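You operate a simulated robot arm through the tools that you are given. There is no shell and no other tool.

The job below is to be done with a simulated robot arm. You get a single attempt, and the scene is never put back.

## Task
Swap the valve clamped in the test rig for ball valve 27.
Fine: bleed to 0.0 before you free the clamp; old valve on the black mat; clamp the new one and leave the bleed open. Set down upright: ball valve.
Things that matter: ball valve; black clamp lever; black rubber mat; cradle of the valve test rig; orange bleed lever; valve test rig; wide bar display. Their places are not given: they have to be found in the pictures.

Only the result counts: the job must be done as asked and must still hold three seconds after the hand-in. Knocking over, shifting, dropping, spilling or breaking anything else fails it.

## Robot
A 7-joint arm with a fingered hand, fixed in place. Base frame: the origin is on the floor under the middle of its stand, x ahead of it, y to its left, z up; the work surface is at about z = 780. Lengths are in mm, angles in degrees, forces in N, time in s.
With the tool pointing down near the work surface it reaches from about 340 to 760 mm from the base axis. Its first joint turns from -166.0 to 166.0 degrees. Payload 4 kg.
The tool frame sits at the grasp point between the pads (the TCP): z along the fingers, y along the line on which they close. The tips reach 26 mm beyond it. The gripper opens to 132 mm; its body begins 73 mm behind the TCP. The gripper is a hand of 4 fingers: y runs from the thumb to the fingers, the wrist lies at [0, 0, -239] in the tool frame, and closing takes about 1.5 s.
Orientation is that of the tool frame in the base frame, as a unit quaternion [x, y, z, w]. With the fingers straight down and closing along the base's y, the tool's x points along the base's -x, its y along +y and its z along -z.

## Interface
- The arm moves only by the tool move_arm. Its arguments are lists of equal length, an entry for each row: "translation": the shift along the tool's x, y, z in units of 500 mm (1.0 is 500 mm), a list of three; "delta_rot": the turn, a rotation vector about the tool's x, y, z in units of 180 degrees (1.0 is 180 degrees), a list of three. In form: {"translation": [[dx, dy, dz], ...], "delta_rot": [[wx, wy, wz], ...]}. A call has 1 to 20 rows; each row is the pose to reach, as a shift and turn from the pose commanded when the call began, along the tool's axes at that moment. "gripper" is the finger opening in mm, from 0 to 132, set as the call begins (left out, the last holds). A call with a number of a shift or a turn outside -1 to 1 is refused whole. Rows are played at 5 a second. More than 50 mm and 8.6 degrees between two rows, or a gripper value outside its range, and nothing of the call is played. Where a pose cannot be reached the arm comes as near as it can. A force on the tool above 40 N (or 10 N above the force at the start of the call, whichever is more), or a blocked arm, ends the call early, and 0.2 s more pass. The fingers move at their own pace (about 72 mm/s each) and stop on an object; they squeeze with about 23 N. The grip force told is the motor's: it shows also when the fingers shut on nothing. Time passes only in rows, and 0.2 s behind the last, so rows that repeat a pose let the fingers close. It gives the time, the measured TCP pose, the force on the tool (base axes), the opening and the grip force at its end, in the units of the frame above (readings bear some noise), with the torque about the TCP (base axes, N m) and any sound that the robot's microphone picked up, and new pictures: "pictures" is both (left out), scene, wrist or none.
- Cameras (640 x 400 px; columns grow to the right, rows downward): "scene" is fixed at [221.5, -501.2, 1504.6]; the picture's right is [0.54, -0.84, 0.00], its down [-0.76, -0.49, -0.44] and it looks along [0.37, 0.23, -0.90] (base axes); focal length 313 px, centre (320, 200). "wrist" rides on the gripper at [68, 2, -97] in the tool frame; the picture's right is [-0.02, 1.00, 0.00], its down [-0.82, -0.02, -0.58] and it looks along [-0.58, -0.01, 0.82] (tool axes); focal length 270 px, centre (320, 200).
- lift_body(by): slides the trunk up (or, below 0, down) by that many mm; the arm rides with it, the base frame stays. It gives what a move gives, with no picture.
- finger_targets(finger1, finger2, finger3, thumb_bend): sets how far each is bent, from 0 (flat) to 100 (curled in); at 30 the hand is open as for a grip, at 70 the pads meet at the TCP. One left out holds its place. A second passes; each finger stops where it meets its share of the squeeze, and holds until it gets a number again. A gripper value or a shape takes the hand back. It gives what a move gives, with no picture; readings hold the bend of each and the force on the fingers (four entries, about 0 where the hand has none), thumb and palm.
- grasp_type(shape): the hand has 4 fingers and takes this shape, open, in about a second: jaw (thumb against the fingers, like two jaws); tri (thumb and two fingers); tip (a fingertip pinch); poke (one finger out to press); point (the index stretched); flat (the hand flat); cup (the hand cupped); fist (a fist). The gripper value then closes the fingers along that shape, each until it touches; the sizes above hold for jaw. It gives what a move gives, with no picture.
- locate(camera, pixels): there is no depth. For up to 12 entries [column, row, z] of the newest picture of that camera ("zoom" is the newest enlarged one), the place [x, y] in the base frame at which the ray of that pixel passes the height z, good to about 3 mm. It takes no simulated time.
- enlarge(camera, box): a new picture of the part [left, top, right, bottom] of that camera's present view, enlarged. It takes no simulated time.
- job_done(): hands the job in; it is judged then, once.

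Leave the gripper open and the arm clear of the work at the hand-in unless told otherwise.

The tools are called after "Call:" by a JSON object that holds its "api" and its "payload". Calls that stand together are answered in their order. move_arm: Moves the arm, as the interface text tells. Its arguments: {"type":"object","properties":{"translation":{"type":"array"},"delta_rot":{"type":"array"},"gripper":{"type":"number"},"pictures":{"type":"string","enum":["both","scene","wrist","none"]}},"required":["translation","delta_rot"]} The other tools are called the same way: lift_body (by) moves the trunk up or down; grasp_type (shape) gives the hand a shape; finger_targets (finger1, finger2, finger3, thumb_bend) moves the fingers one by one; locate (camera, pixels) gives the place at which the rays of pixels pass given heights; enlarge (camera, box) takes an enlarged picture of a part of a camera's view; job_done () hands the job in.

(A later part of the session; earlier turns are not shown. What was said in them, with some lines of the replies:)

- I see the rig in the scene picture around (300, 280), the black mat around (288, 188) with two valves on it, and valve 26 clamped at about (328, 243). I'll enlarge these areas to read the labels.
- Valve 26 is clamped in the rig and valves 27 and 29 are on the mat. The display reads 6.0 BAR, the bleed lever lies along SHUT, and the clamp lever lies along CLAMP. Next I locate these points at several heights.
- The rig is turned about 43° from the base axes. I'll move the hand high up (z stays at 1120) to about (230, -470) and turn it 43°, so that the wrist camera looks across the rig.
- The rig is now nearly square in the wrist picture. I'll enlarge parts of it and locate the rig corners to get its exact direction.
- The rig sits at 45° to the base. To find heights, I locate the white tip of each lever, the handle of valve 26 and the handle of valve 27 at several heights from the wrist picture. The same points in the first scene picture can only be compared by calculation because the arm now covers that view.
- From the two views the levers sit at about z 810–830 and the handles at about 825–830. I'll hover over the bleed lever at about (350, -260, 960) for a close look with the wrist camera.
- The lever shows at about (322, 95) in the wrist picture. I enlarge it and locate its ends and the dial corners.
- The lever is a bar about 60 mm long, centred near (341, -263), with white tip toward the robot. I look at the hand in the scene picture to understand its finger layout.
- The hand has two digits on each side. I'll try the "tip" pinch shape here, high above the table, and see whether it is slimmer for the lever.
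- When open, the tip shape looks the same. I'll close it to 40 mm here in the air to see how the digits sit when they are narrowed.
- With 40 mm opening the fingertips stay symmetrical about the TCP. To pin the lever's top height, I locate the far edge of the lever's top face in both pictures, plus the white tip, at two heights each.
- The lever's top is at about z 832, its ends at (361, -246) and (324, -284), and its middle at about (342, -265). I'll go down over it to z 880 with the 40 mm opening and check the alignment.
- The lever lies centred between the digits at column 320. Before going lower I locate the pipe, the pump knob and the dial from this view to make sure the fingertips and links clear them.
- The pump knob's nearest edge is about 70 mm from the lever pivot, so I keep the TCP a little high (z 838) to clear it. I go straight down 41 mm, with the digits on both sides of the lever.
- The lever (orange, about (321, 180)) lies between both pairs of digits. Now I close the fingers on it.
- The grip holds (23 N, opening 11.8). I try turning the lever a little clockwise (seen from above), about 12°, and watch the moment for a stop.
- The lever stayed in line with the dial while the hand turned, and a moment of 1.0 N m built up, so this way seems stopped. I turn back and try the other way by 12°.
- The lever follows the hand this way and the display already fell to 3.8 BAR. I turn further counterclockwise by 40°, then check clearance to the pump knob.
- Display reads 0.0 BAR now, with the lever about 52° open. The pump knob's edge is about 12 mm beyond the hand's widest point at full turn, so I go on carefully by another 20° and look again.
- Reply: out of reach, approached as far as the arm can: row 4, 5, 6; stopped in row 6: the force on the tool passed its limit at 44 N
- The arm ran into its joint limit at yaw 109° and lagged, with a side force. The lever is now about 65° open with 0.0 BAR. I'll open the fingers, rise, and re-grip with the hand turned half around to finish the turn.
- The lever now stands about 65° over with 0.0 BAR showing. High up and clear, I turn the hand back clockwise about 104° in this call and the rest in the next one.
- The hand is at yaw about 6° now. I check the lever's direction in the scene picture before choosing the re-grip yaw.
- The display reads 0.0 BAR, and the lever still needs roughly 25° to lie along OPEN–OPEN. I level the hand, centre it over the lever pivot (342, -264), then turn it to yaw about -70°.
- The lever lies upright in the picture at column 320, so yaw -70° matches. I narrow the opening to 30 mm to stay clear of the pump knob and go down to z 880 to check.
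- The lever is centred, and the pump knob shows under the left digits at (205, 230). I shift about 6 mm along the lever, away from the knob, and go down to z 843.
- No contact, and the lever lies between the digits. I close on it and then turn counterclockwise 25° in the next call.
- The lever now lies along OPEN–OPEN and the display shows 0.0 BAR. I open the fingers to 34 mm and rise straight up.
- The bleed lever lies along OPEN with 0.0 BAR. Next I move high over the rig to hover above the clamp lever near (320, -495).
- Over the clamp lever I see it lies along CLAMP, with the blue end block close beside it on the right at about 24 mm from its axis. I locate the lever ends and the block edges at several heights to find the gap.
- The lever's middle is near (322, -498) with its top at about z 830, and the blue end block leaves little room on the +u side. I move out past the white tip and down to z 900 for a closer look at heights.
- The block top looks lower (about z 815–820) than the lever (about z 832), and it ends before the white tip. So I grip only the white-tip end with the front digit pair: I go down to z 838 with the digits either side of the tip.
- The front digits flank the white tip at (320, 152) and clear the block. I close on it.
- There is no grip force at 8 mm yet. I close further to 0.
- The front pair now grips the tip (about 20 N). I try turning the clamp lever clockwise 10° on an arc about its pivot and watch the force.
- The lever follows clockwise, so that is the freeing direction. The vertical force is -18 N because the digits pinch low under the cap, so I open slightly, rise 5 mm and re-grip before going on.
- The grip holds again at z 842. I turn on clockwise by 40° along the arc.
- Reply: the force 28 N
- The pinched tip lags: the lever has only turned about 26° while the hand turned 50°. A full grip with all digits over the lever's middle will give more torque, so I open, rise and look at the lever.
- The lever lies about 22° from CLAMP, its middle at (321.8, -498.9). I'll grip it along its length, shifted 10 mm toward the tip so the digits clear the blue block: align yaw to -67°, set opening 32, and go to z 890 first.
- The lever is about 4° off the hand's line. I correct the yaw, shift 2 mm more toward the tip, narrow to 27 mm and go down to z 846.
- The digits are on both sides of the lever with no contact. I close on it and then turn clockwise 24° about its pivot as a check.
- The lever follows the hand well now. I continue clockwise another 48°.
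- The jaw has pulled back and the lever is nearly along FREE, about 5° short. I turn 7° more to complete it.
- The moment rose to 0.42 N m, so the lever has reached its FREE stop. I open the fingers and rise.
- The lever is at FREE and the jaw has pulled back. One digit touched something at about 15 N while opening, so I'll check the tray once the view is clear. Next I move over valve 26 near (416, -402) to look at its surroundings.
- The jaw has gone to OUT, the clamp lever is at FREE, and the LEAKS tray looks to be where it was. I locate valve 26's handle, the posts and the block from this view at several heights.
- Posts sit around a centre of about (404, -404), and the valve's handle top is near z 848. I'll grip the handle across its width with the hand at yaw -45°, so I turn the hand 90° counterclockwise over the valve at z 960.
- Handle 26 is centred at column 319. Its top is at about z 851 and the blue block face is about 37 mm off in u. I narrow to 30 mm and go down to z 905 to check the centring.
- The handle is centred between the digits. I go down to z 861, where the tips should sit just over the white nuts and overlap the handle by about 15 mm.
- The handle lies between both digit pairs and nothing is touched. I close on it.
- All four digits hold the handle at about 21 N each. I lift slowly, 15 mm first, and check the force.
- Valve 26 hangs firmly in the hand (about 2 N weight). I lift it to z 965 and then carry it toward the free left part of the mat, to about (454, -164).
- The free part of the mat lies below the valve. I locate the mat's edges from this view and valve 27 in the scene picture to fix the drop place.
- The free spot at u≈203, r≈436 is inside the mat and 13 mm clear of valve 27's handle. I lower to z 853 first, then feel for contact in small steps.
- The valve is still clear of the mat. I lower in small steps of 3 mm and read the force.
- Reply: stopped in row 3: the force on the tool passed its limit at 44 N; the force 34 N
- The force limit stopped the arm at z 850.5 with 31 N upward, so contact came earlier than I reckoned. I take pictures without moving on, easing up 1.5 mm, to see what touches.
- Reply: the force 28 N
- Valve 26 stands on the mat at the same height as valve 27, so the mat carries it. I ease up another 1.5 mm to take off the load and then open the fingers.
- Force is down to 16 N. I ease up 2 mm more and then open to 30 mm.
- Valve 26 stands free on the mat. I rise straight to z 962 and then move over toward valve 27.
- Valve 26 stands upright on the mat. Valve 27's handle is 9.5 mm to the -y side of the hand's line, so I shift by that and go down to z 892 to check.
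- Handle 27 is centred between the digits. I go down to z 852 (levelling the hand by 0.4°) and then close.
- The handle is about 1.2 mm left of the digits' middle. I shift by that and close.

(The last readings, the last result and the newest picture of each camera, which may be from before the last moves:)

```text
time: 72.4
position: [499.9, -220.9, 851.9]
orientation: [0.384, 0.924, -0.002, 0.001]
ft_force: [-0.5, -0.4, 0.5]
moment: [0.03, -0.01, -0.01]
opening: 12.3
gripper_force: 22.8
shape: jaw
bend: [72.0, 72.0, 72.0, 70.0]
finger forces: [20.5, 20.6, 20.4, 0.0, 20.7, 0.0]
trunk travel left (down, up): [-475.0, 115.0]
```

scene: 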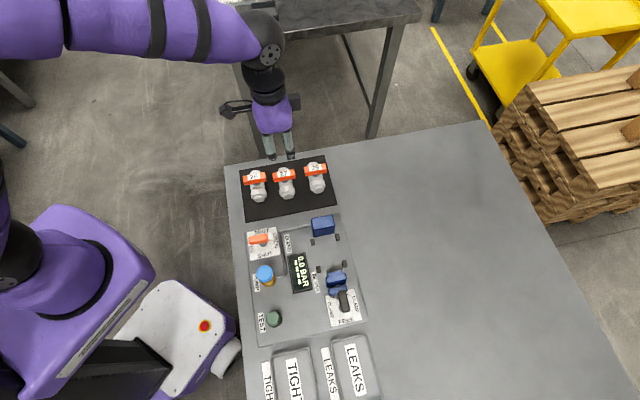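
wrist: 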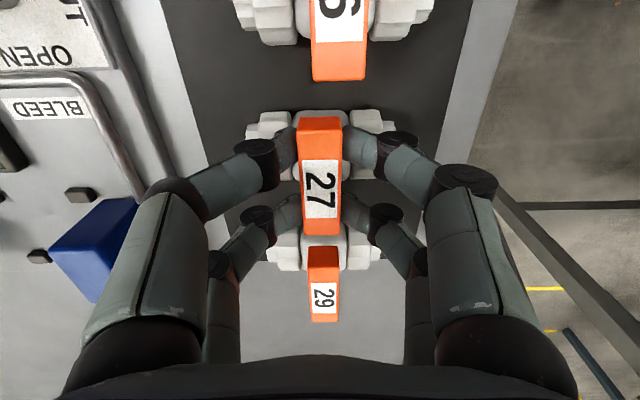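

Valve 27 is held by all four digits at about 20.5 N. I lift it straight up to z 962 and look.

Call:
{"api": "move_arm", "payload": {"translation": [[0, 0, -0.03], [0, 0, -0.09], [0, 0, -0.16], [0, 0, -0.22], [0, 0, -0.22]], "delta_rot": [[0, 0, 0], [0, 0, 0], [0, 0, 0], [0, 0, 0], [0, 0, 0]], "pictures": "both"}}

Call:
{"api": "enlarge", "payload": {"camera": "scene", "box": [225, 120, 345, 225]}}

```text
time: 73.6
position: [500.9, -219.1, 962.0]
orientation: [0.384, 0.923, -0.001, 0.002]
ft_force: [-0.2, -0.2, -2.1]
moment: [-0.04, -0.02, -0.01]
opening: 12.4
gripper_force: 23.2
shape: jaw
bend: [72.0, 72.0, 72.0, 70.0]
finger forces: [20.4, 20.5, 20.4, 0.0, 20.7, 0.0]
trunk travel left (down, up): [-475.0, 115.0]
```

scene: 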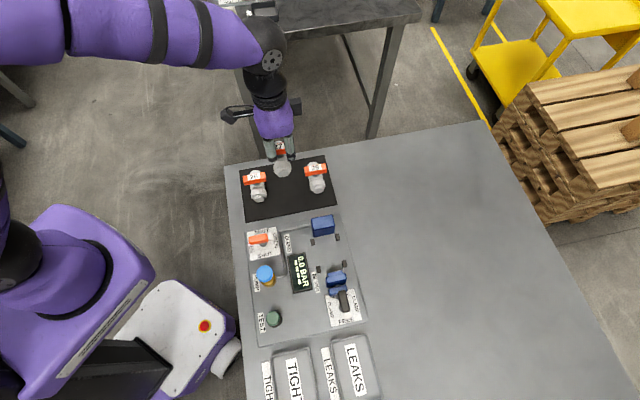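
wrist: 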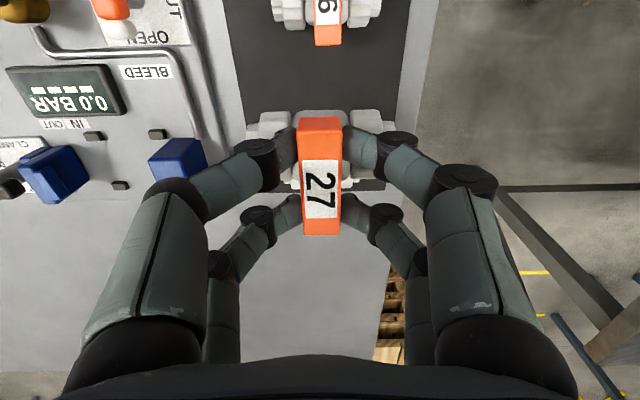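

```text
3.81 times, centred on (285, 172) of scene
```

zoom: 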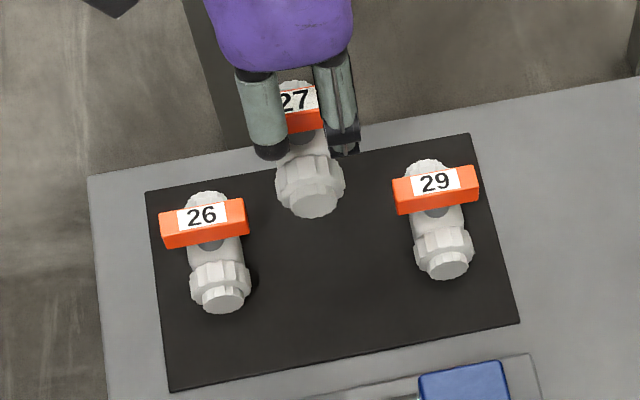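

Valve 27 is lifted, with 26 and 29 standing on the mat. Before carrying it over I check the empty cradle in the scene picture.

Call:
{"api": "enlarge", "payload": {"camera": "scene", "box": [295, 205, 375, 325]}}

Call:
{"api": "move_arm", "payload": {"translation": [[-0.0267, -0.0794, 0], [-0.0534, -0.1588, 0], [-0.08, -0.2382, 0], [-0.1067, -0.3176, 0], [-0.1334, -0.397, 0], [-0.1334, -0.397, 0]], "delta_rot": [[0, 0, 0], [0, 0, 0], [0, 0, 0], [0, 0, 0], [0, 0, 0], [0, 0, 0]], "pictures": "both"}}

Call:
{"api": "enlarge", "payload": {"camera": "wrist", "box": [120, 0, 500, 240]}}

```text
3.33 times, centred on (335, 265) of scene
```

zoom: 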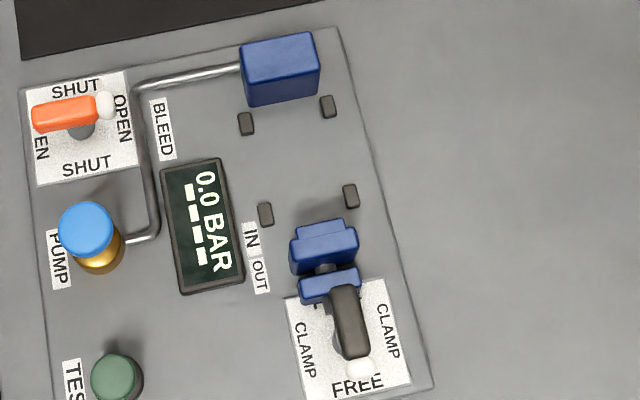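

```text
time: 75.0
position: [406.3, -407.9, 961.4]
orientation: [0.383, 0.924, -0.002, 0.001]
ft_force: [0.0, 0.7, -2.1]
moment: [0.03, 0.01, -0.02]
opening: 12.5
gripper_force: 22.8
shape: jaw
bend: [72.0, 72.0, 72.0, 70.0]
finger forces: [20.6, 20.8, 20.5, 0.0, 20.8, 0.0]
trunk travel left (down, up): [-475.0, 115.0]
```

scene: 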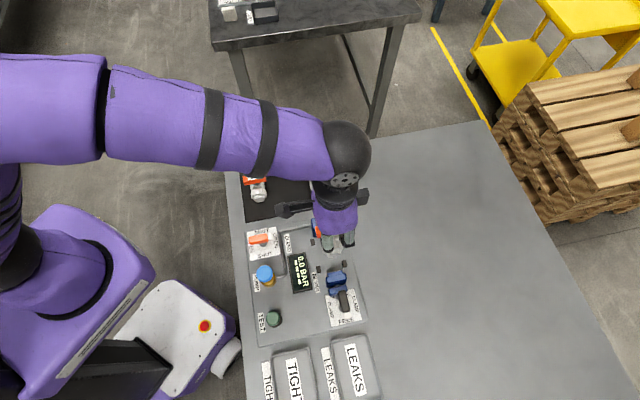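
wrist: 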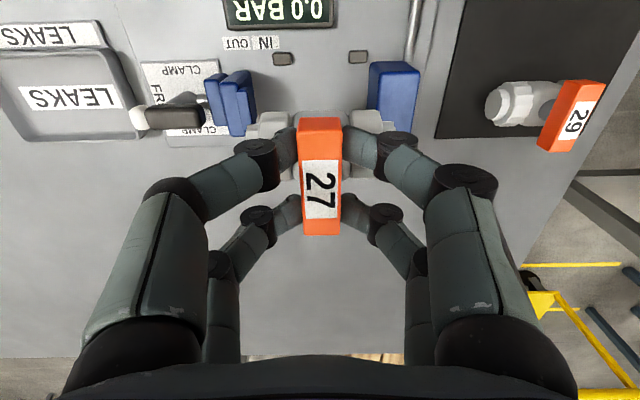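

```text
1.67 times, centred on (310, 120) of wrist
```

zoom: 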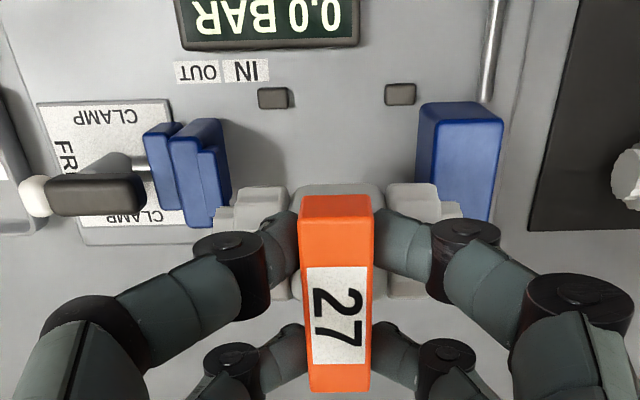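

The cradle is a flat bed with four posts, free now, with the jaw at OUT. The hand is over it at u≈-1, 2.8 mm short of the block face on purpose. I lower to z 869 first.

Call:
{"api": "move_arm", "payload": {"translation": [[0, 0, 0.06], [0, 0, 0.12], [0, 0, 0.16], [0, 0, 0.184], [0, 0, 0.184]], "delta_rot": [[0, 0, 0], [0, 0, 0], [0, 0, 0], [0, 0, 0], [0, 0, 0]], "pictures": "both"}}

Call:
{"api": "enlarge", "payload": {"camera": "wrist", "box": [120, 0, 500, 260]}}

Call:
{"api": "enlarge", "payload": {"camera": "scene", "box": [290, 190, 390, 290]}}

```text
time: 76.2
position: [406.4, -408.4, 869.4]
orientation: [0.383, 0.924, -0.002, 0.001]
ft_force: [0.9, -0.3, -1.5]
moment: [0.0, 0.0, 0.04]
opening: 12.4
gripper_force: 22.7
shape: jaw
bend: [72.0, 72.0, 72.0, 70.0]
finger forces: [20.6, 20.6, 20.5, 0.0, 20.8, 0.0]
trunk travel left (down, up): [-475.0, 115.0]
```

scene: 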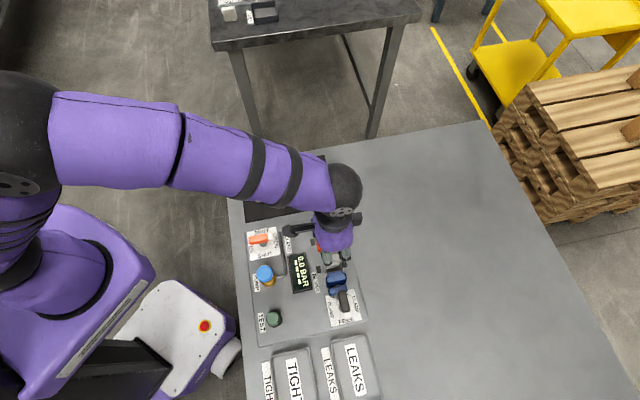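
wrist: 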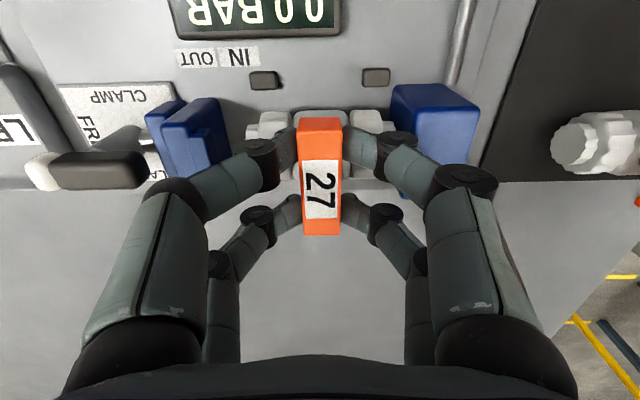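

```text
1.54 times, centred on (310, 130) of wrist
```

zoom: 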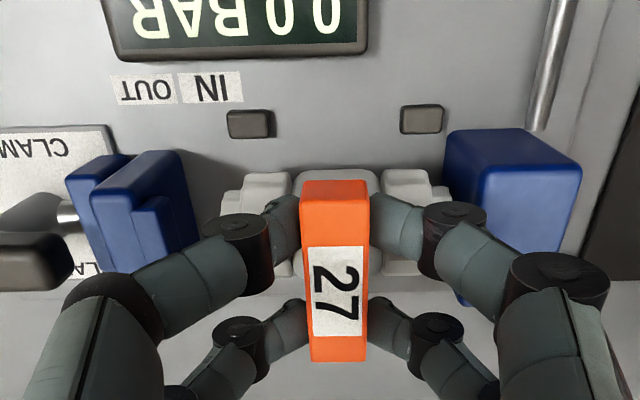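

```text
4.00 times, centred on (340, 240) of scene
```

zoom: 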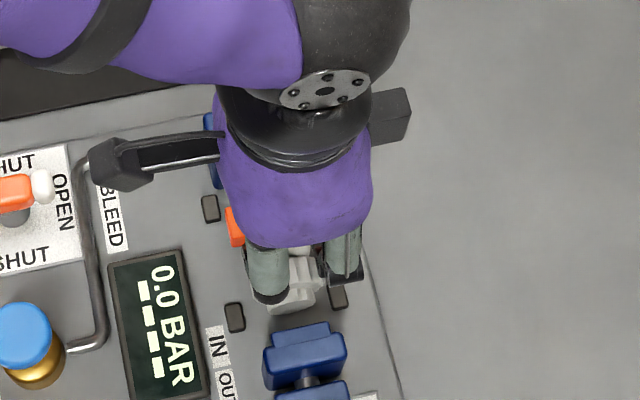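

The valve hangs between the jaw and the block, clear of both. I lower in small steps to about z 863 and read the force.

Call:
{"api": "move_arm", "payload": {"translation": [[0, 0, 0.005], [0, 0, 0.009], [0, 0, 0.012], [0, 0, 0.012]], "delta_rot": [[0, 0, 0], [0, 0, 0], [0, 0, 0], [0, 0, 0]], "pictures": "none"}}

```text
time: 77.2
position: [406.9, -407.6, 863.6]
orientation: [0.384, 0.923, -0.002, 0.002]
ft_force: [-0.3, -0.6, -1.0]
moment: [0.01, -0.01, 0.01]
opening: 12.0
gripper_force: 23.1
shape: jaw
bend: [72.0, 72.0, 72.0, 70.0]
finger forces: [20.7, 20.7, 20.5, 0.0, 20.8, 0.0]
trunk travel left (down, up): [-475.0, 115.0]
```

No contact yet at z 863.6. I go down 1 mm per row for two more rows.

Call:
{"api": "move_arm", "payload": {"translation": [[0, 0, 0.002], [0, 0, 0.004], [0, 0, 0.004]], "delta_rot": [[0, 0, 0], [0, 0, 0], [0, 0, 0]], "pictures": "none"}}

```text
time: 78.0
position: [407.2, -408.3, 862.8]
orientation: [0.383, 0.924, -0.002, 0.001]
ft_force: [0.4, 0.9, -1.5]
moment: [0.01, 0.02, -0.02]
opening: 12.3
gripper_force: 23.0
shape: jaw
bend: [72.0, 72.0, 72.0, 70.0]
finger forces: [20.6, 20.8, 20.5, 0.0, 20.9, 0.0]
trunk travel left (down, up): [-475.0, 115.0]
```

Still hanging free (-1.5 N). I go down 2 mm more in 1 mm rows.

Call:
{"api": "move_arm", "payload": {"translation": [[0, 0, 0.002], [0, 0, 0.004], [0, 0, 0.004]], "delta_rot": [[0, 0, 0], [0, 0, 0], [0, 0, 0]], "pictures": "none"}}

```text
time: 78.8
position: [407.1, -407.4, 860.5]
orientation: [0.384, 0.923, -0.002, 0.0]
ft_force: [0.2, 0.1, -2.1]
moment: [0.02, -0.02, 0.02]
opening: 12.2
gripper_force: 23.4
shape: jaw
bend: [72.0, 72.0, 72.0, 70.0]
finger forces: [20.6, 20.7, 20.6, 0.1, 20.8, 0.0]
trunk travel left (down, up): [-475.0, 115.0]
```

No contact at z 860.5. I continue 2 mm in 1 mm rows.

Call:
{"api": "move_arm", "payload": {"translation": [[0, 0, 0.002], [0, 0, 0.004], [0, 0, 0.004]], "delta_rot": [[0, 0, 0], [0, 0, 0], [0, 0, 0]], "pictures": "wrist"}}

```text
time: 79.6
position: [406.6, -408.9, 859.0]
orientation: [0.384, 0.923, -0.002, 0.002]
ft_force: [0.9, -1.5, 7.3]
moment: [0.05, 0.01, -0.04]
opening: 12.3
gripper_force: 22.7
shape: jaw
bend: [72.0, 72.0, 72.0, 70.0]
finger forces: [21.8, 21.1, 20.8, 0.0, 22.1, 0.1]
trunk travel left (down, up): [-475.0, 115.0]
```

wrist: 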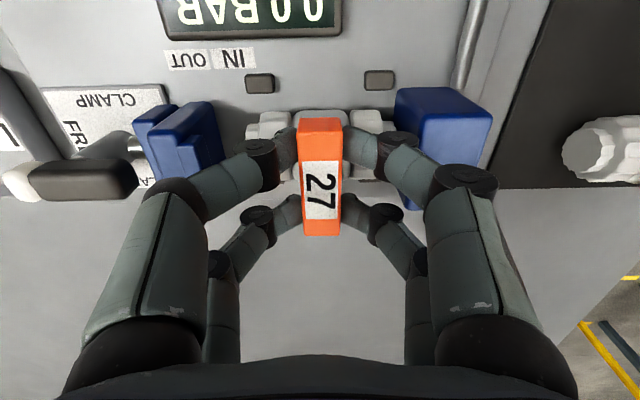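

The bed now carries the valve (+7 N at z 859). I slide it 2 mm toward the block, as valve 26 sat, and read the force.

Call:
{"api": "move_arm", "payload": {"translation": [[0, 0.002, -0.001], [0, 0.004, -0.001], [0, 0.004, -0.001]], "delta_rot": [[0, 0, 0], [0, 0, 0], [0, 0, 0]], "pictures": "both"}}

Call:
{"api": "enlarge", "payload": {"camera": "wrist", "box": [200, 40, 440, 260]}}

```text
time: 80.4
position: [407.0, -407.4, 859.1]
orientation: [0.383, 0.924, -0.001, 0.0]
ft_force: [-1.0, -3.4, 8.4]
moment: [-0.05, 0.09, 0.02]
opening: 12.5
gripper_force: 23.1
shape: jaw
bend: [72.0, 72.0, 72.0, 70.0]
finger forces: [21.2, 20.9, 21.9, 0.0, 23.7, 0.1]
trunk travel left (down, up): [-475.0, 115.0]
```

scene: 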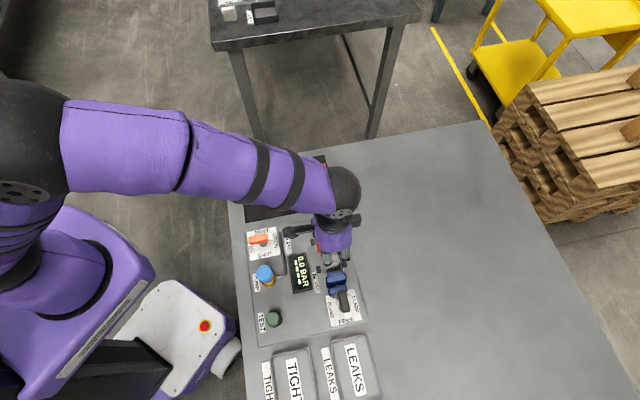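
wrist: 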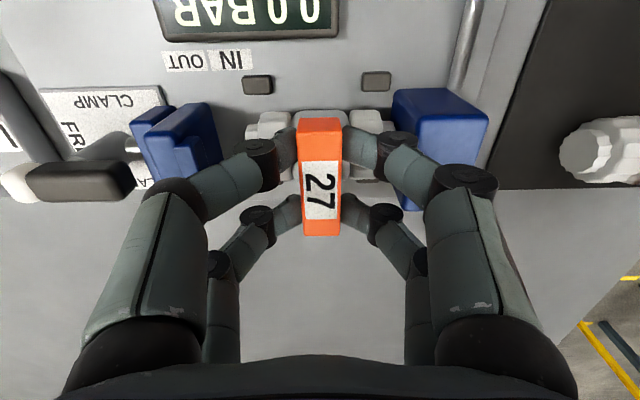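

```text
1.82 times, centred on (320, 150) of wrist
```

zoom: 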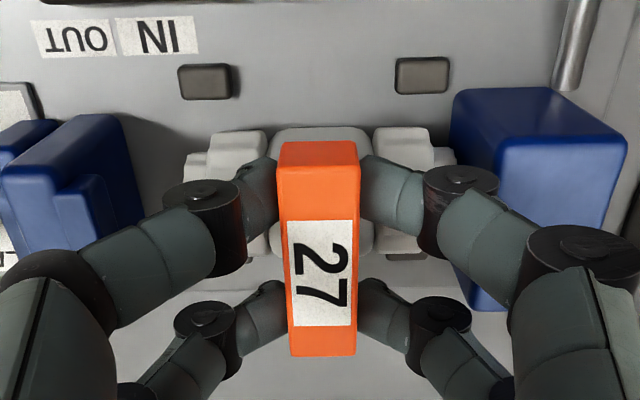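

Valve 27 now sits just as valve 26 did, next to the block. I open the fingers to 30 mm and rise straight up.

Call:
{"api": "move_arm", "payload": {"translation": [[0, 0, -0.001], [0, 0, -0.001], [0, 0, -0.001], [0, 0, -0.001]], "delta_rot": [[0, 0, 0], [0, 0, 0], [0, 0, 0], [0, 0, 0]], "gripper": 30, "pictures": "wrist"}}

Call:
{"api": "move_arm", "payload": {"translation": [[0, 0, -0.02], [0, 0, -0.06], [0, 0, -0.12], [0, 0, -0.2], [0, 0, -0.2]], "delta_rot": [[0, 0, 0], [0, 0, 0], [0, 0, 0], [0, 0, 0], [0, 0, 0]], "pictures": "both"}}

Call:
{"api": "enlarge", "payload": {"camera": "wrist", "box": [200, 0, 440, 180]}}

```text
time: 81.4
position: [407.6, -407.8, 859.0]
orientation: [0.384, 0.923, -0.002, 0.001]
ft_force: [-0.1, 0.4, -0.1]
moment: [0.01, -0.02, 0.0]
opening: 29.8
gripper_force: 0.0
shape: jaw
bend: [73.0, 73.0, 73.0, 70.0]
finger forces: [0.0, 0.0, 0.1, 0.1, 0.0, 0.0]
trunk travel left (down, up): [-475.0, 115.0]
```

wrist: 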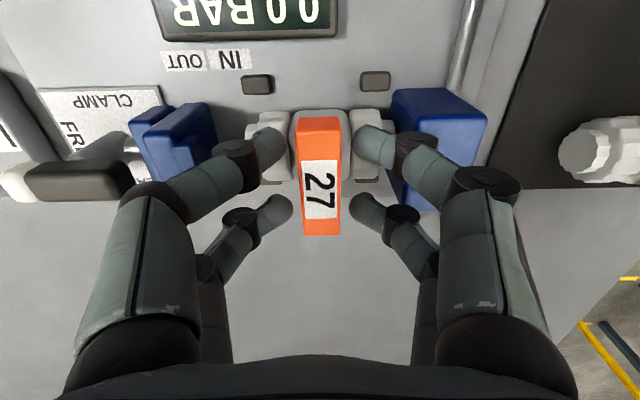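

```text
time: 82.6
position: [408.2, -406.8, 959.1]
orientation: [0.384, 0.924, -0.001, 0.001]
ft_force: [0.3, 0.4, -0.4]
moment: [0.02, 0.0, 0.02]
opening: 29.8
gripper_force: 0.1
shape: jaw
bend: [73.0, 73.0, 73.0, 70.0]
finger forces: [0.1, 0.0, 0.1, 0.0, 0.0, 0.0]
trunk travel left (down, up): [-475.0, 115.0]
```

scene: 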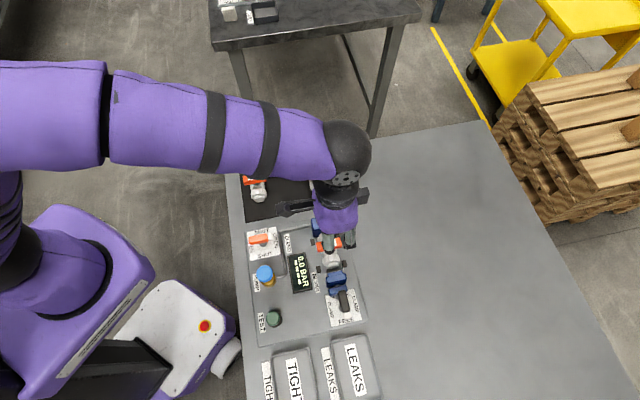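
wrist: 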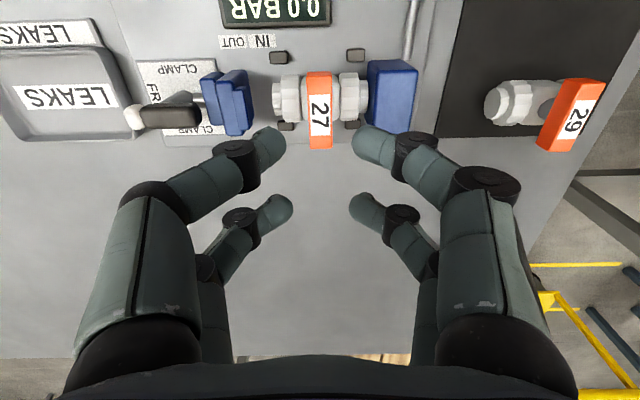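

```text
2.22 times, centred on (320, 90) of wrist
```

zoom: 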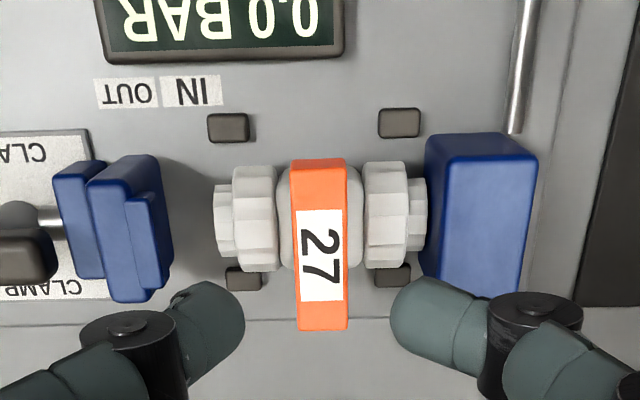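

Valve 27 lies in the cradle exactly where 26 was, with 0.0 BAR. Next is the clamp lever: I move over it at z 960 and turn the hand 90° clockwise to yaw -135°, in line with the lever at FREE.

Call:
{"api": "move_arm", "payload": {"translation": [[-0.0007, -0.0224, 0], [-0.0015, -0.0448, 0], [-0.0022, -0.0672, 0], [-0.003, -0.0896, 0], [-0.0037, -0.112, 0], [-0.0045, -0.1344, 0], [-0.0052, -0.1568, 0], [-0.006, -0.1792, 0], [-0.0067, -0.2016, 0], [-0.0075, -0.224, 0], [-0.0082, -0.2464, 0], [-0.009, -0.2688, 0], [-0.009, -0.2688, 0]], "delta_rot": [[0, 0, 0.0417], [0, 0, 0.0833], [0, 0, 0.125], [0, 0, 0.1667], [0, 0, 0.2083], [0, 0, 0.25], [0, 0, 0.2917], [0, 0, 0.3333], [0, 0, 0.375], [0, 0, 0.4167], [0, 0, 0.4583], [0, 0, 0.5], [0, 0, 0.5]], "pictures": "both"}}

Call:
{"api": "enlarge", "payload": {"camera": "wrist", "box": [180, 0, 460, 200]}}

```text
time: 85.4
position: [316.1, -504.0, 959.6]
orientation: [0.925, 0.381, 0.0, 0.001]
ft_force: [1.2, -0.7, 0.2]
moment: [-0.03, -0.01, 0.03]
opening: 29.9
gripper_force: 0.1
shape: jaw
bend: [73.0, 73.0, 73.0, 70.0]
finger forces: [0.1, 0.0, 0.1, 0.0, 0.1, 0.0]
trunk travel left (down, up): [-475.0, 115.0]
```

scene: 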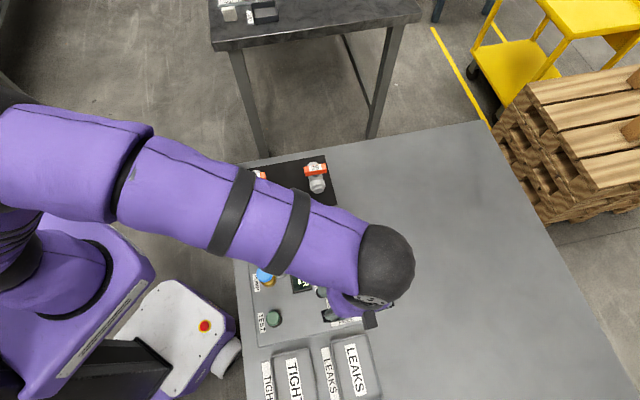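
wrist: 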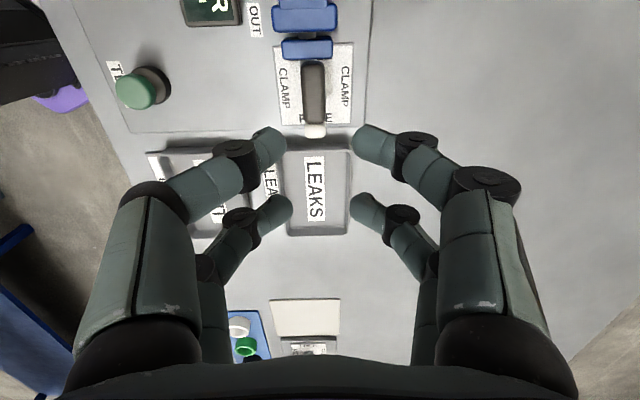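

```text
2.00 times, centred on (320, 100) of wrist
```

zoom: 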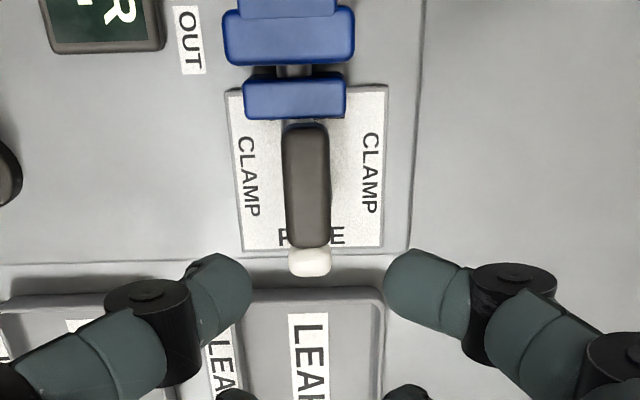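

The lever is aligned but its axis lies about 3.5 mm to the left of the hand's middle. I shift by that and go down to z 890 to check.

Call:
{"api": "move_arm", "payload": {"translation": [[0, -0.007, 0.05], [0, -0.007, 0.1], [0, -0.007, 0.14], [0, -0.007, 0.14]], "delta_rot": [[0, 0, 0], [0, 0, 0], [0, 0, 0], [0, 0, 0]], "pictures": "wrist"}}

Call:
{"api": "enlarge", "payload": {"camera": "wrist", "box": [200, 20, 440, 240]}}

```text
time: 86.4
position: [313.2, -503.7, 889.9]
orientation: [0.924, 0.383, 0.0, 0.002]
ft_force: [0.2, 0.7, -0.4]
moment: [0.03, -0.01, -0.02]
opening: 29.8
gripper_force: 0.0
shape: jaw
bend: [73.0, 73.0, 73.0, 70.0]
finger forces: [0.0, 0.0, 0.0, 0.0, 0.0, 0.1]
trunk travel left (down, up): [-475.0, 115.0]
```

wrist: 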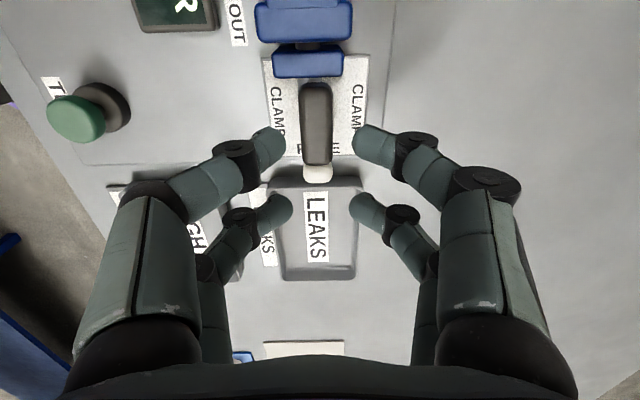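

```text
1.82 times, centred on (320, 130) of wrist
```

zoom: 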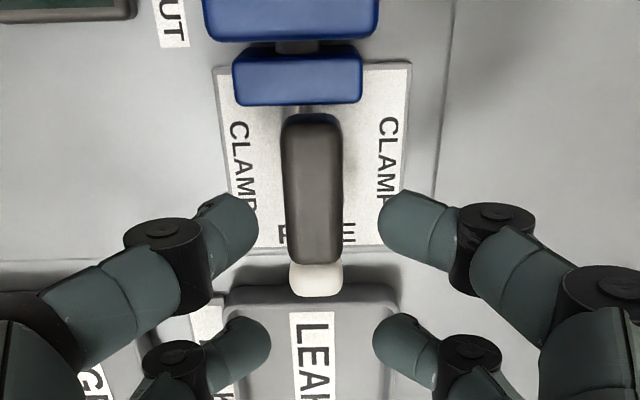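

The lever is 1 mm left of the middle. I correct it and go down to z 847.

Call:
{"api": "move_arm", "payload": {"translation": [[0, -0.0024, 0.03], [0, -0.0024, 0.06], [0, -0.0024, 0.085], [0, -0.0024, 0.085]], "delta_rot": [[0, 0, 0], [0, 0, 0], [0, 0, 0], [0, 0, 0]], "pictures": "wrist"}}

Call:
{"api": "enlarge", "payload": {"camera": "wrist", "box": [200, 20, 440, 240]}}

```text
time: 87.4
position: [313.4, -501.9, 847.0]
orientation: [0.924, 0.382, 0.0, 0.001]
ft_force: [0.1, -0.5, -0.1]
moment: [0.0, -0.02, -0.01]
opening: 29.7
gripper_force: 0.1
shape: jaw
bend: [73.0, 73.0, 73.0, 70.0]
finger forces: [0.0, 0.1, 0.1, 0.1, 0.1, 0.0]
trunk travel left (down, up): [-475.0, 115.0]
```

wrist: 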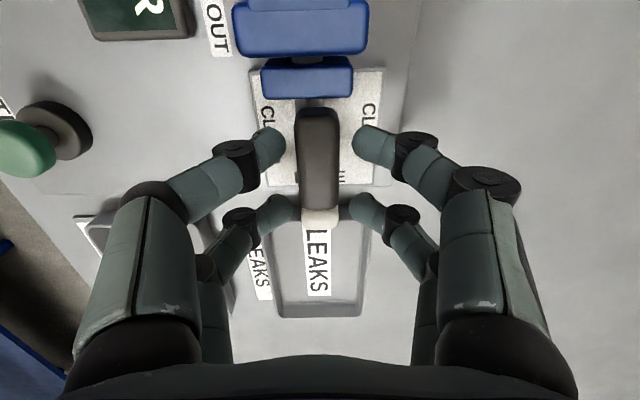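

```text
1.82 times, centred on (320, 130) of wrist
```

zoom: 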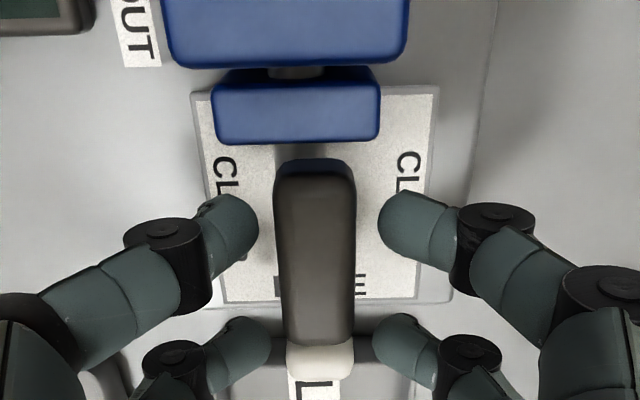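

The lever lies between all four digits. I close on it, then turn counterclockwise 40° about its pivot toward CLAMP.

Call:
{"api": "move_arm", "payload": {"translation": [[0, 0, 0], [0, 0, 0], [0, 0, 0], [0, 0, 0]], "delta_rot": [[0, 0, 0], [0, 0, 0], [0, 0, 0], [0, 0, 0]], "gripper": 4, "pictures": "none"}}

Call:
{"api": "move_arm", "payload": {"translation": [[0.0001, 0.0016, 0], [0.0004, 0.0031, 0], [0.001, 0.0046, 0], [0.0017, 0.0059, 0], [0.0026, 0.0072, 0], [0.0026, 0.0072, 0]], "delta_rot": [[0, 0, -0.0444], [0, 0, -0.0889], [0, 0, -0.1333], [0, 0, -0.1778], [0, 0, -0.2222], [0, 0, -0.2222]], "pictures": "wrist"}}

```text
time: 88.4
position: [313.3, -502.1, 847.1]
orientation: [0.924, 0.382, -0.001, 0.0]
ft_force: [-1.3, 0.3, -13.4]
moment: [-0.01, 0.01, 0.0]
opening: 12.2
gripper_force: 23.4
shape: jaw
bend: [72.0, 72.0, 72.0, 70.0]
finger forces: [20.3, 20.4, 21.0, 0.0, 21.1, 0.1]
trunk travel left (down, up): [-475.0, 115.0]
```

```text
time: 89.8
position: [318.3, -503.3, 845.6]
orientation: [0.737, 0.676, -0.001, 0.001]
ft_force: [5.7, -1.2, -16.0]
moment: [-0.02, -0.1, -0.04]
opening: 11.5
gripper_force: 23.3
shape: jaw
bend: [72.0, 72.0, 72.0, 70.0]
finger forces: [22.8, 22.6, 20.3, 0.1, 20.0, 0.1]
trunk travel left (down, up): [-475.0, 115.0]
```

wrist: 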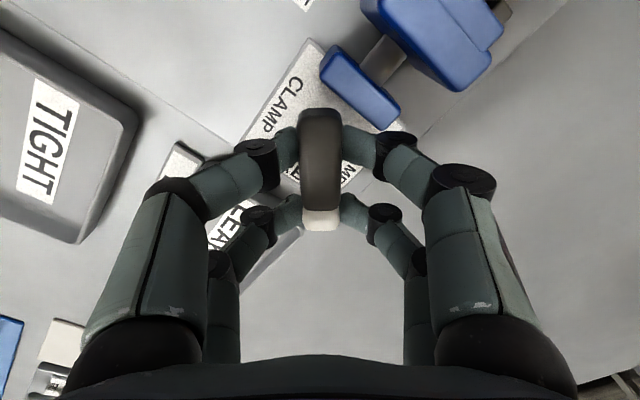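

The lever follows. I continue counterclockwise 50° to bring it to CLAMP.

Call:
{"api": "move_arm", "payload": {"translation": [[0.0001, 0.0016, 0], [0.0004, 0.0031, 0], [0.001, 0.0046, 0], [0.0017, 0.0059, 0], [0.0026, 0.0072, 0], [0.0037, 0.0083, 0], [0.004, 0.0085, 0], [0.004, 0.0085, 0]], "delta_rot": [[0, 0, -0.0444], [0, 0, -0.0889], [0, 0, -0.1333], [0, 0, -0.1778], [0, 0, -0.2222], [0, 0, -0.2667], [0, 0, -0.2778], [0, 0, -0.2778]], "pictures": "both"}}

Call:
{"api": "enlarge", "payload": {"camera": "wrist", "box": [200, 20, 480, 240]}}

```text
time: 91.6
position: [323.5, -502.6, 846.2]
orientation: [0.381, 0.925, 0.0, 0.001]
ft_force: [19.3, -3.8, -14.4]
moment: [-0.09, -0.31, -0.1]
opening: 10.8
gripper_force: 23.2
shape: jaw
bend: [71.0, 71.0, 72.0, 70.0]
finger forces: [23.0, 23.8, 19.6, 0.0, 19.1, 0.0]
trunk travel left (down, up): [-475.0, 115.0]
```

scene: 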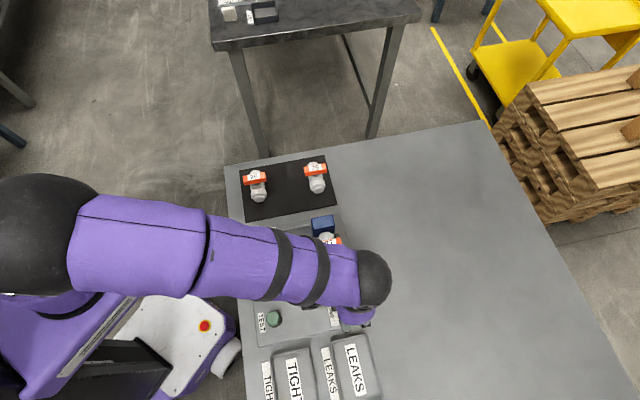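
wrist: 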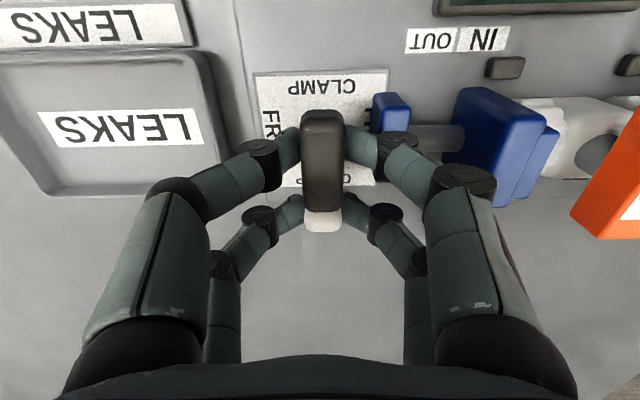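

```text
1.82 times, centred on (340, 130) of wrist
```

zoom: 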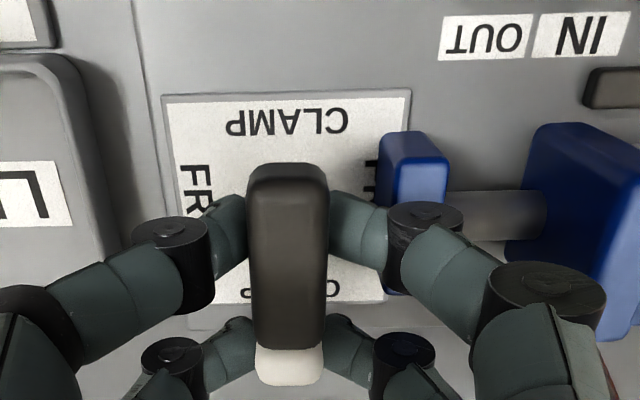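

The jaw has gone IN against the valve and the lever is along CLAMP. I turn 4° more to feel for the stop.

Call:
{"api": "move_arm", "payload": {"translation": [[0, 0, 0], [0, 0, 0]], "delta_rot": [[0, 0, -0.022], [0, 0, -0.022]], "pictures": "wrist"}}

Call:
{"api": "enlarge", "payload": {"camera": "wrist", "box": [200, 20, 480, 240]}}

```text
time: 92.2
position: [323.9, -501.5, 846.6]
orientation: [0.352, 0.936, -0.001, 0.0]
ft_force: [21.1, -4.3, -14.6]
moment: [-0.1, -0.36, -0.44]
opening: 10.4
gripper_force: 23.2
shape: jaw
bend: [71.0, 71.0, 72.0, 70.0]
finger forces: [24.1, 22.0, 21.6, 0.0, 17.1, 0.1]
trunk travel left (down, up): [-475.0, 115.0]
```

wrist: 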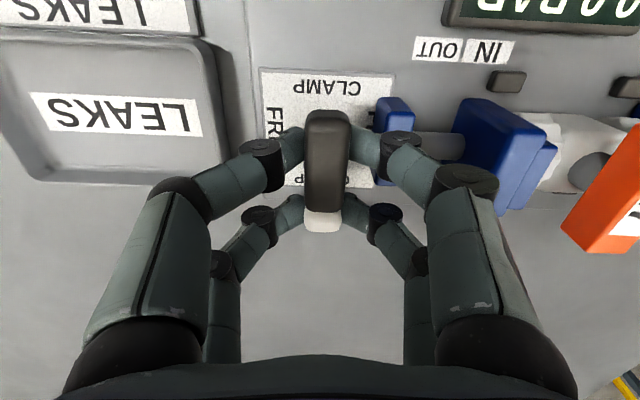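

```text
1.82 times, centred on (340, 130) of wrist
```

zoom: 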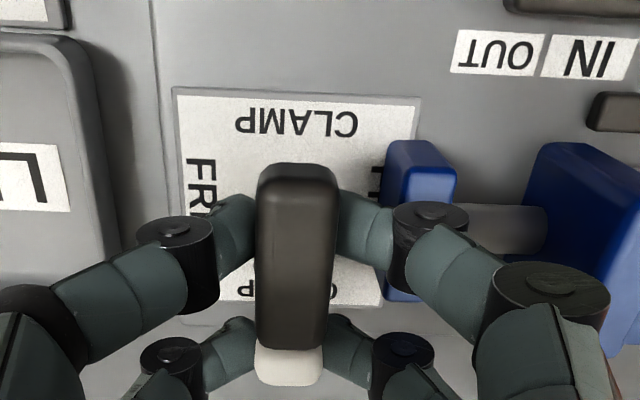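

The moment rose to 0.44 N m, so the lever is at its CLAMP stop. I turn back the extra 4°, ease 3 mm sideways to take off the side force, and then open to 26 mm.

Call:
{"api": "move_arm", "payload": {"translation": [[-0.0045, 0.004, 0], [-0.0045, 0.004, 0]], "delta_rot": [[0, 0, 0.022], [0, 0, 0.022]], "pictures": "none"}}

Call:
{"api": "move_arm", "payload": {"translation": [[0, 0, 0], [0, 0, 0], [0, 0, 0], [0, 0, 0]], "delta_rot": [[0, 0, 0], [0, 0, 0], [0, 0, 0], [0, 0, 0]], "gripper": 26, "pictures": "wrist"}}

Call:
{"api": "enlarge", "payload": {"camera": "wrist", "box": [200, 20, 480, 240]}}

```text
time: 92.8
position: [324.4, -502.6, 846.2]
orientation: [0.383, 0.924, -0.001, 0.0]
ft_force: [7.8, -3.1, -15.5]
moment: [-0.03, -0.12, -0.03]
opening: 10.6
gripper_force: 23.2
shape: jaw
bend: [71.0, 71.0, 72.0, 70.0]
finger forces: [19.9, 22.2, 20.8, 0.0, 21.5, 0.0]
trunk travel left (down, up): [-475.0, 115.0]
```

```text
time: 93.8
position: [324.4, -501.0, 847.6]
orientation: [0.384, 0.924, -0.001, 0.001]
ft_force: [1.2, -0.2, 0.3]
moment: [-0.01, 0.02, -0.01]
opening: 25.6
gripper_force: 0.1
shape: jaw
bend: [73.0, 73.0, 73.0, 70.0]
finger forces: [0.0, 0.0, 0.0, 0.0, 0.0, 0.1]
trunk travel left (down, up): [-475.0, 115.0]
```

wrist: 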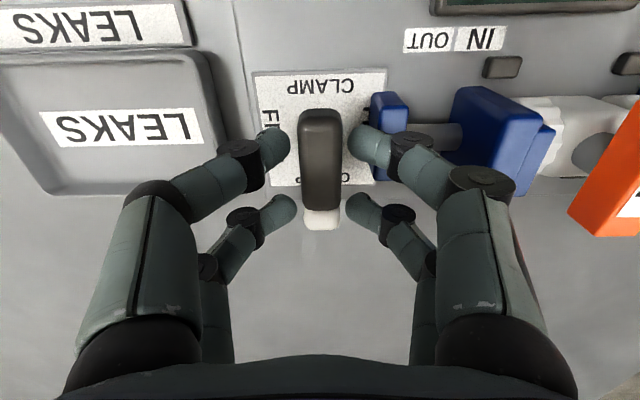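

```text
1.82 times, centred on (340, 130) of wrist
```

zoom: 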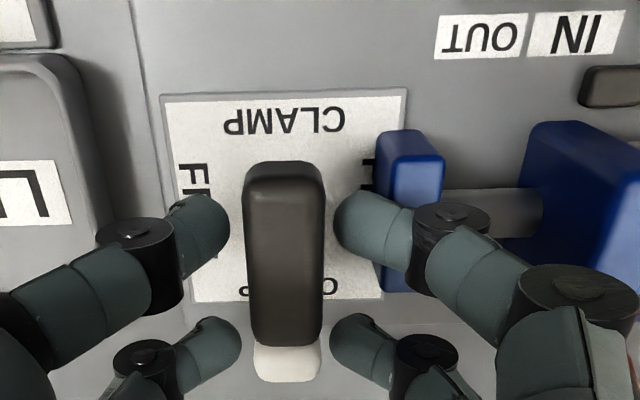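

The fingers are open and free, and the lever stays along CLAMP. I rise straight up to about z 1000.

Call:
{"api": "move_arm", "payload": {"translation": [[0, 0, -0.04], [0, 0, -0.1], [0, 0, -0.18], [0, 0, -0.26], [0, 0, -0.32], [0, 0, -0.32]], "delta_rot": [[0, 0, 0], [0, 0, 0], [0, 0, 0], [0, 0, 0], [0, 0, 0], [0, 0, 0]], "pictures": "both"}}

Call:
{"api": "enlarge", "payload": {"camera": "wrist", "box": [200, 0, 480, 160]}}

```text
time: 95.2
position: [324.4, -502.2, 1008.7]
orientation: [0.383, 0.924, -0.001, 0.001]
ft_force: [0.1, 0.2, 1.0]
moment: [0.0, -0.01, -0.01]
opening: 25.7
gripper_force: 0.1
shape: jaw
bend: [73.0, 73.0, 73.0, 70.0]
finger forces: [0.0, 0.0, 0.1, 0.1, 0.0, 0.1]
trunk travel left (down, up): [-475.0, 115.0]
```

scene: 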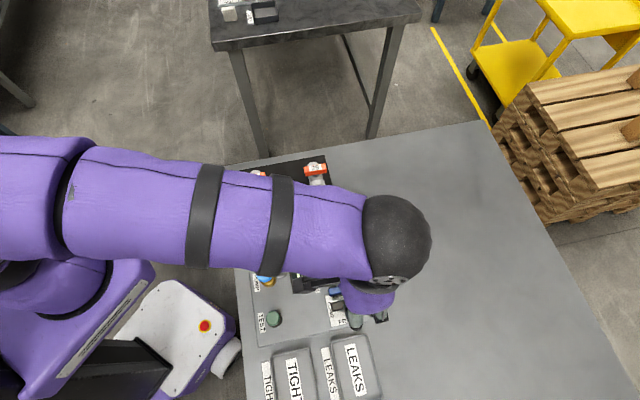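
wrist: 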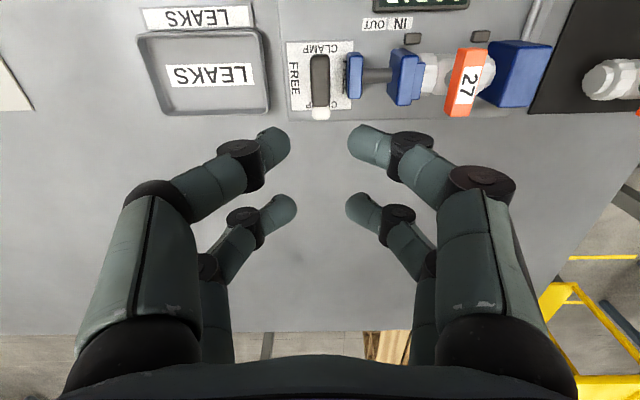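

```text
2.29 times, centred on (340, 80) of wrist
```

zoom: 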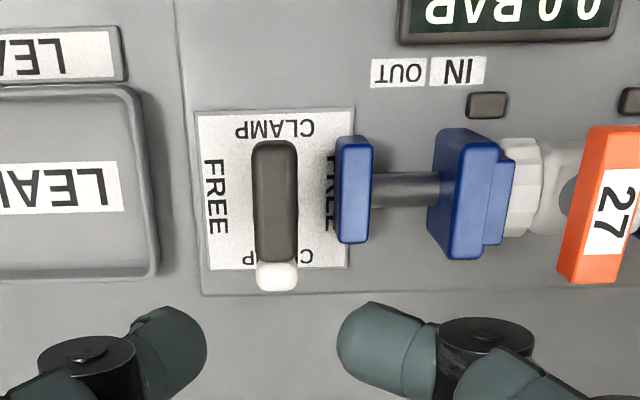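

The clamp lever is on CLAMP and the jaw presses on valve 27. I move the arm up and back to near its starting place and open the hand, to get a clear view of everything.

Call:
{"api": "move_arm", "payload": {"translation": [[0.0323, 0.0714, -0.0249], [0.0645, 0.1428, -0.0498], [0.0968, 0.2143, -0.0747], [0.1291, 0.2857, -0.0996], [0.1613, 0.3571, -0.1244], [0.1936, 0.4285, -0.1493], [0.2259, 0.5, -0.1742], [0.2582, 0.5714, -0.1991], [0.2904, 0.6428, -0.224], [0.2904, 0.6428, -0.224]], "delta_rot": [[0, 0, -0.0278], [0, 0, -0.0556], [0, 0, -0.0833], [0, 0, -0.1111], [0, 0, -0.1389], [0, 0, -0.1667], [0, 0, -0.1944], [0, 0, -0.2222], [0, 0, -0.25], [0, 0, -0.25]], "gripper": 120, "pictures": "both"}}

Call:
{"api": "enlarge", "payload": {"camera": "scene", "box": [235, 205, 385, 335]}}

Call:
{"api": "enlarge", "payload": {"camera": "scene", "box": [225, 140, 355, 230]}}

Call:
{"api": "enlarge", "payload": {"camera": "scene", "box": [250, 300, 400, 400]}}

```text
time: 97.4
position: [445.9, -171.6, 1116.8]
orientation: [0.001, 1.0, -0.001, 0.001]
ft_force: [0.1, 0.4, -0.1]
moment: [-0.02, 0.01, 0.02]
opening: 119.8
gripper_force: 0.0
shape: jaw
bend: [47.0, 47.0, 47.0, 32.0]
finger forces: [0.1, 0.1, 0.1, 0.0, 0.0, 0.0]
trunk travel left (down, up): [-475.0, 115.0]
```

scene: 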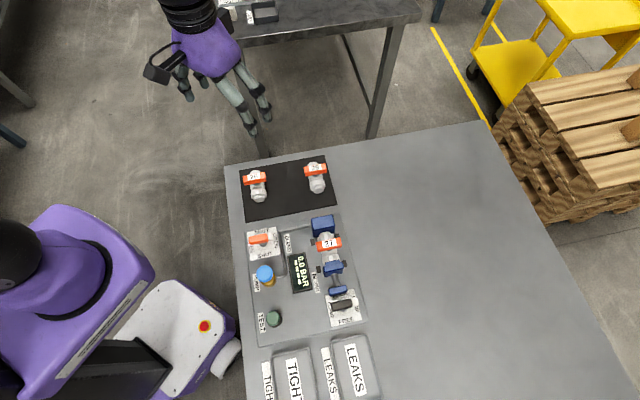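
wrist: 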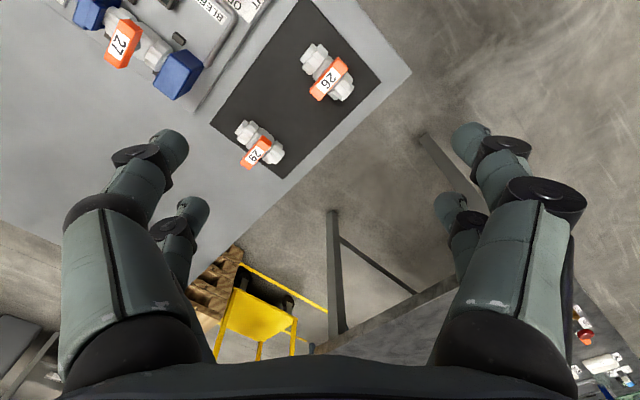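

```text
3.08 times, centred on (310, 270) of scene
```

zoom: 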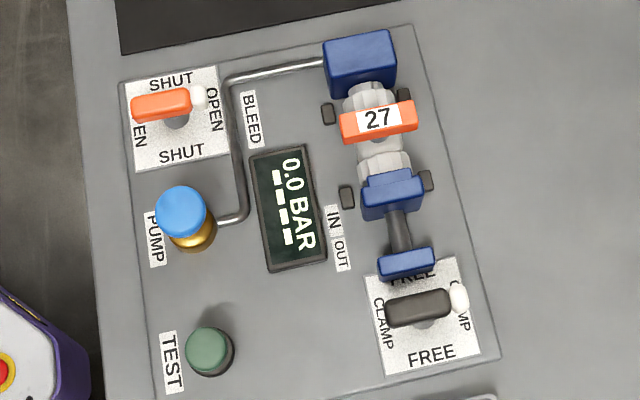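

```text
4.44 times, centred on (290, 185) of scene
```

zoom: 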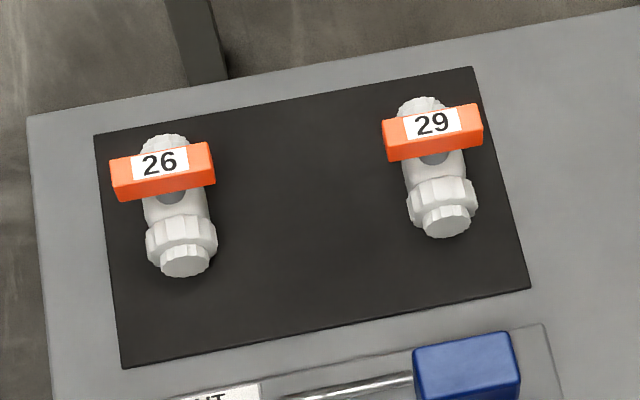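

```text
4.00 times, centred on (325, 350) of scene
```

zoom: 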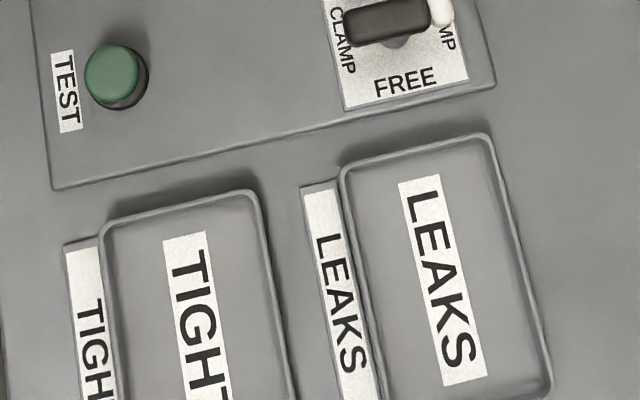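

Everything reads as asked:
- Valve 27 is clamped in the rig, with the clamp lever along CLAMP and the jaw at IN.
- The bleed lever lies along OPEN and the display shows 0.0 BAR.
- Valve 26 stands upright on the black mat. Valve 29 and the trays look unmoved.

The hand is open and clear of the work, so I hand the job in.

Call:
{"api": "job_done", "payload": {}}

```text
The job is handed in.
```

The swap is finished and handed in. No verdict came back, so this is what the last pictures show:

- **Pressure:** I opened the bleed lever first. The display read 0.0 BAR before I freed the clamp, and it still does. The bleed is still open.
- **Old valve:** Valve 26 is standing upright on the black mat.
- **New valve:** Valve 27 is in the cradle where 26 was. The clamp lever is back at its stop on CLAMP, and the jaw is pressed against the valve.
- **Everything else:** Valve 29 and the trays look as they did at the start. The arm is back near its starting place with the hand open.

**Contacts along the way:**
- **Finger touch:** While I was letting go of the clamp lever at FREE, one finger pressed against something at about 15 N. I couldn't tell what it was. The LEAKS tray was the likeliest, and it matched its earlier position to within about a pixel (roughly 2 mm).
- **Firm set-down:** Valve 26 touched the mat earlier than I expected, and the arm stopped at its force limit (44 N). I eased off before letting go.
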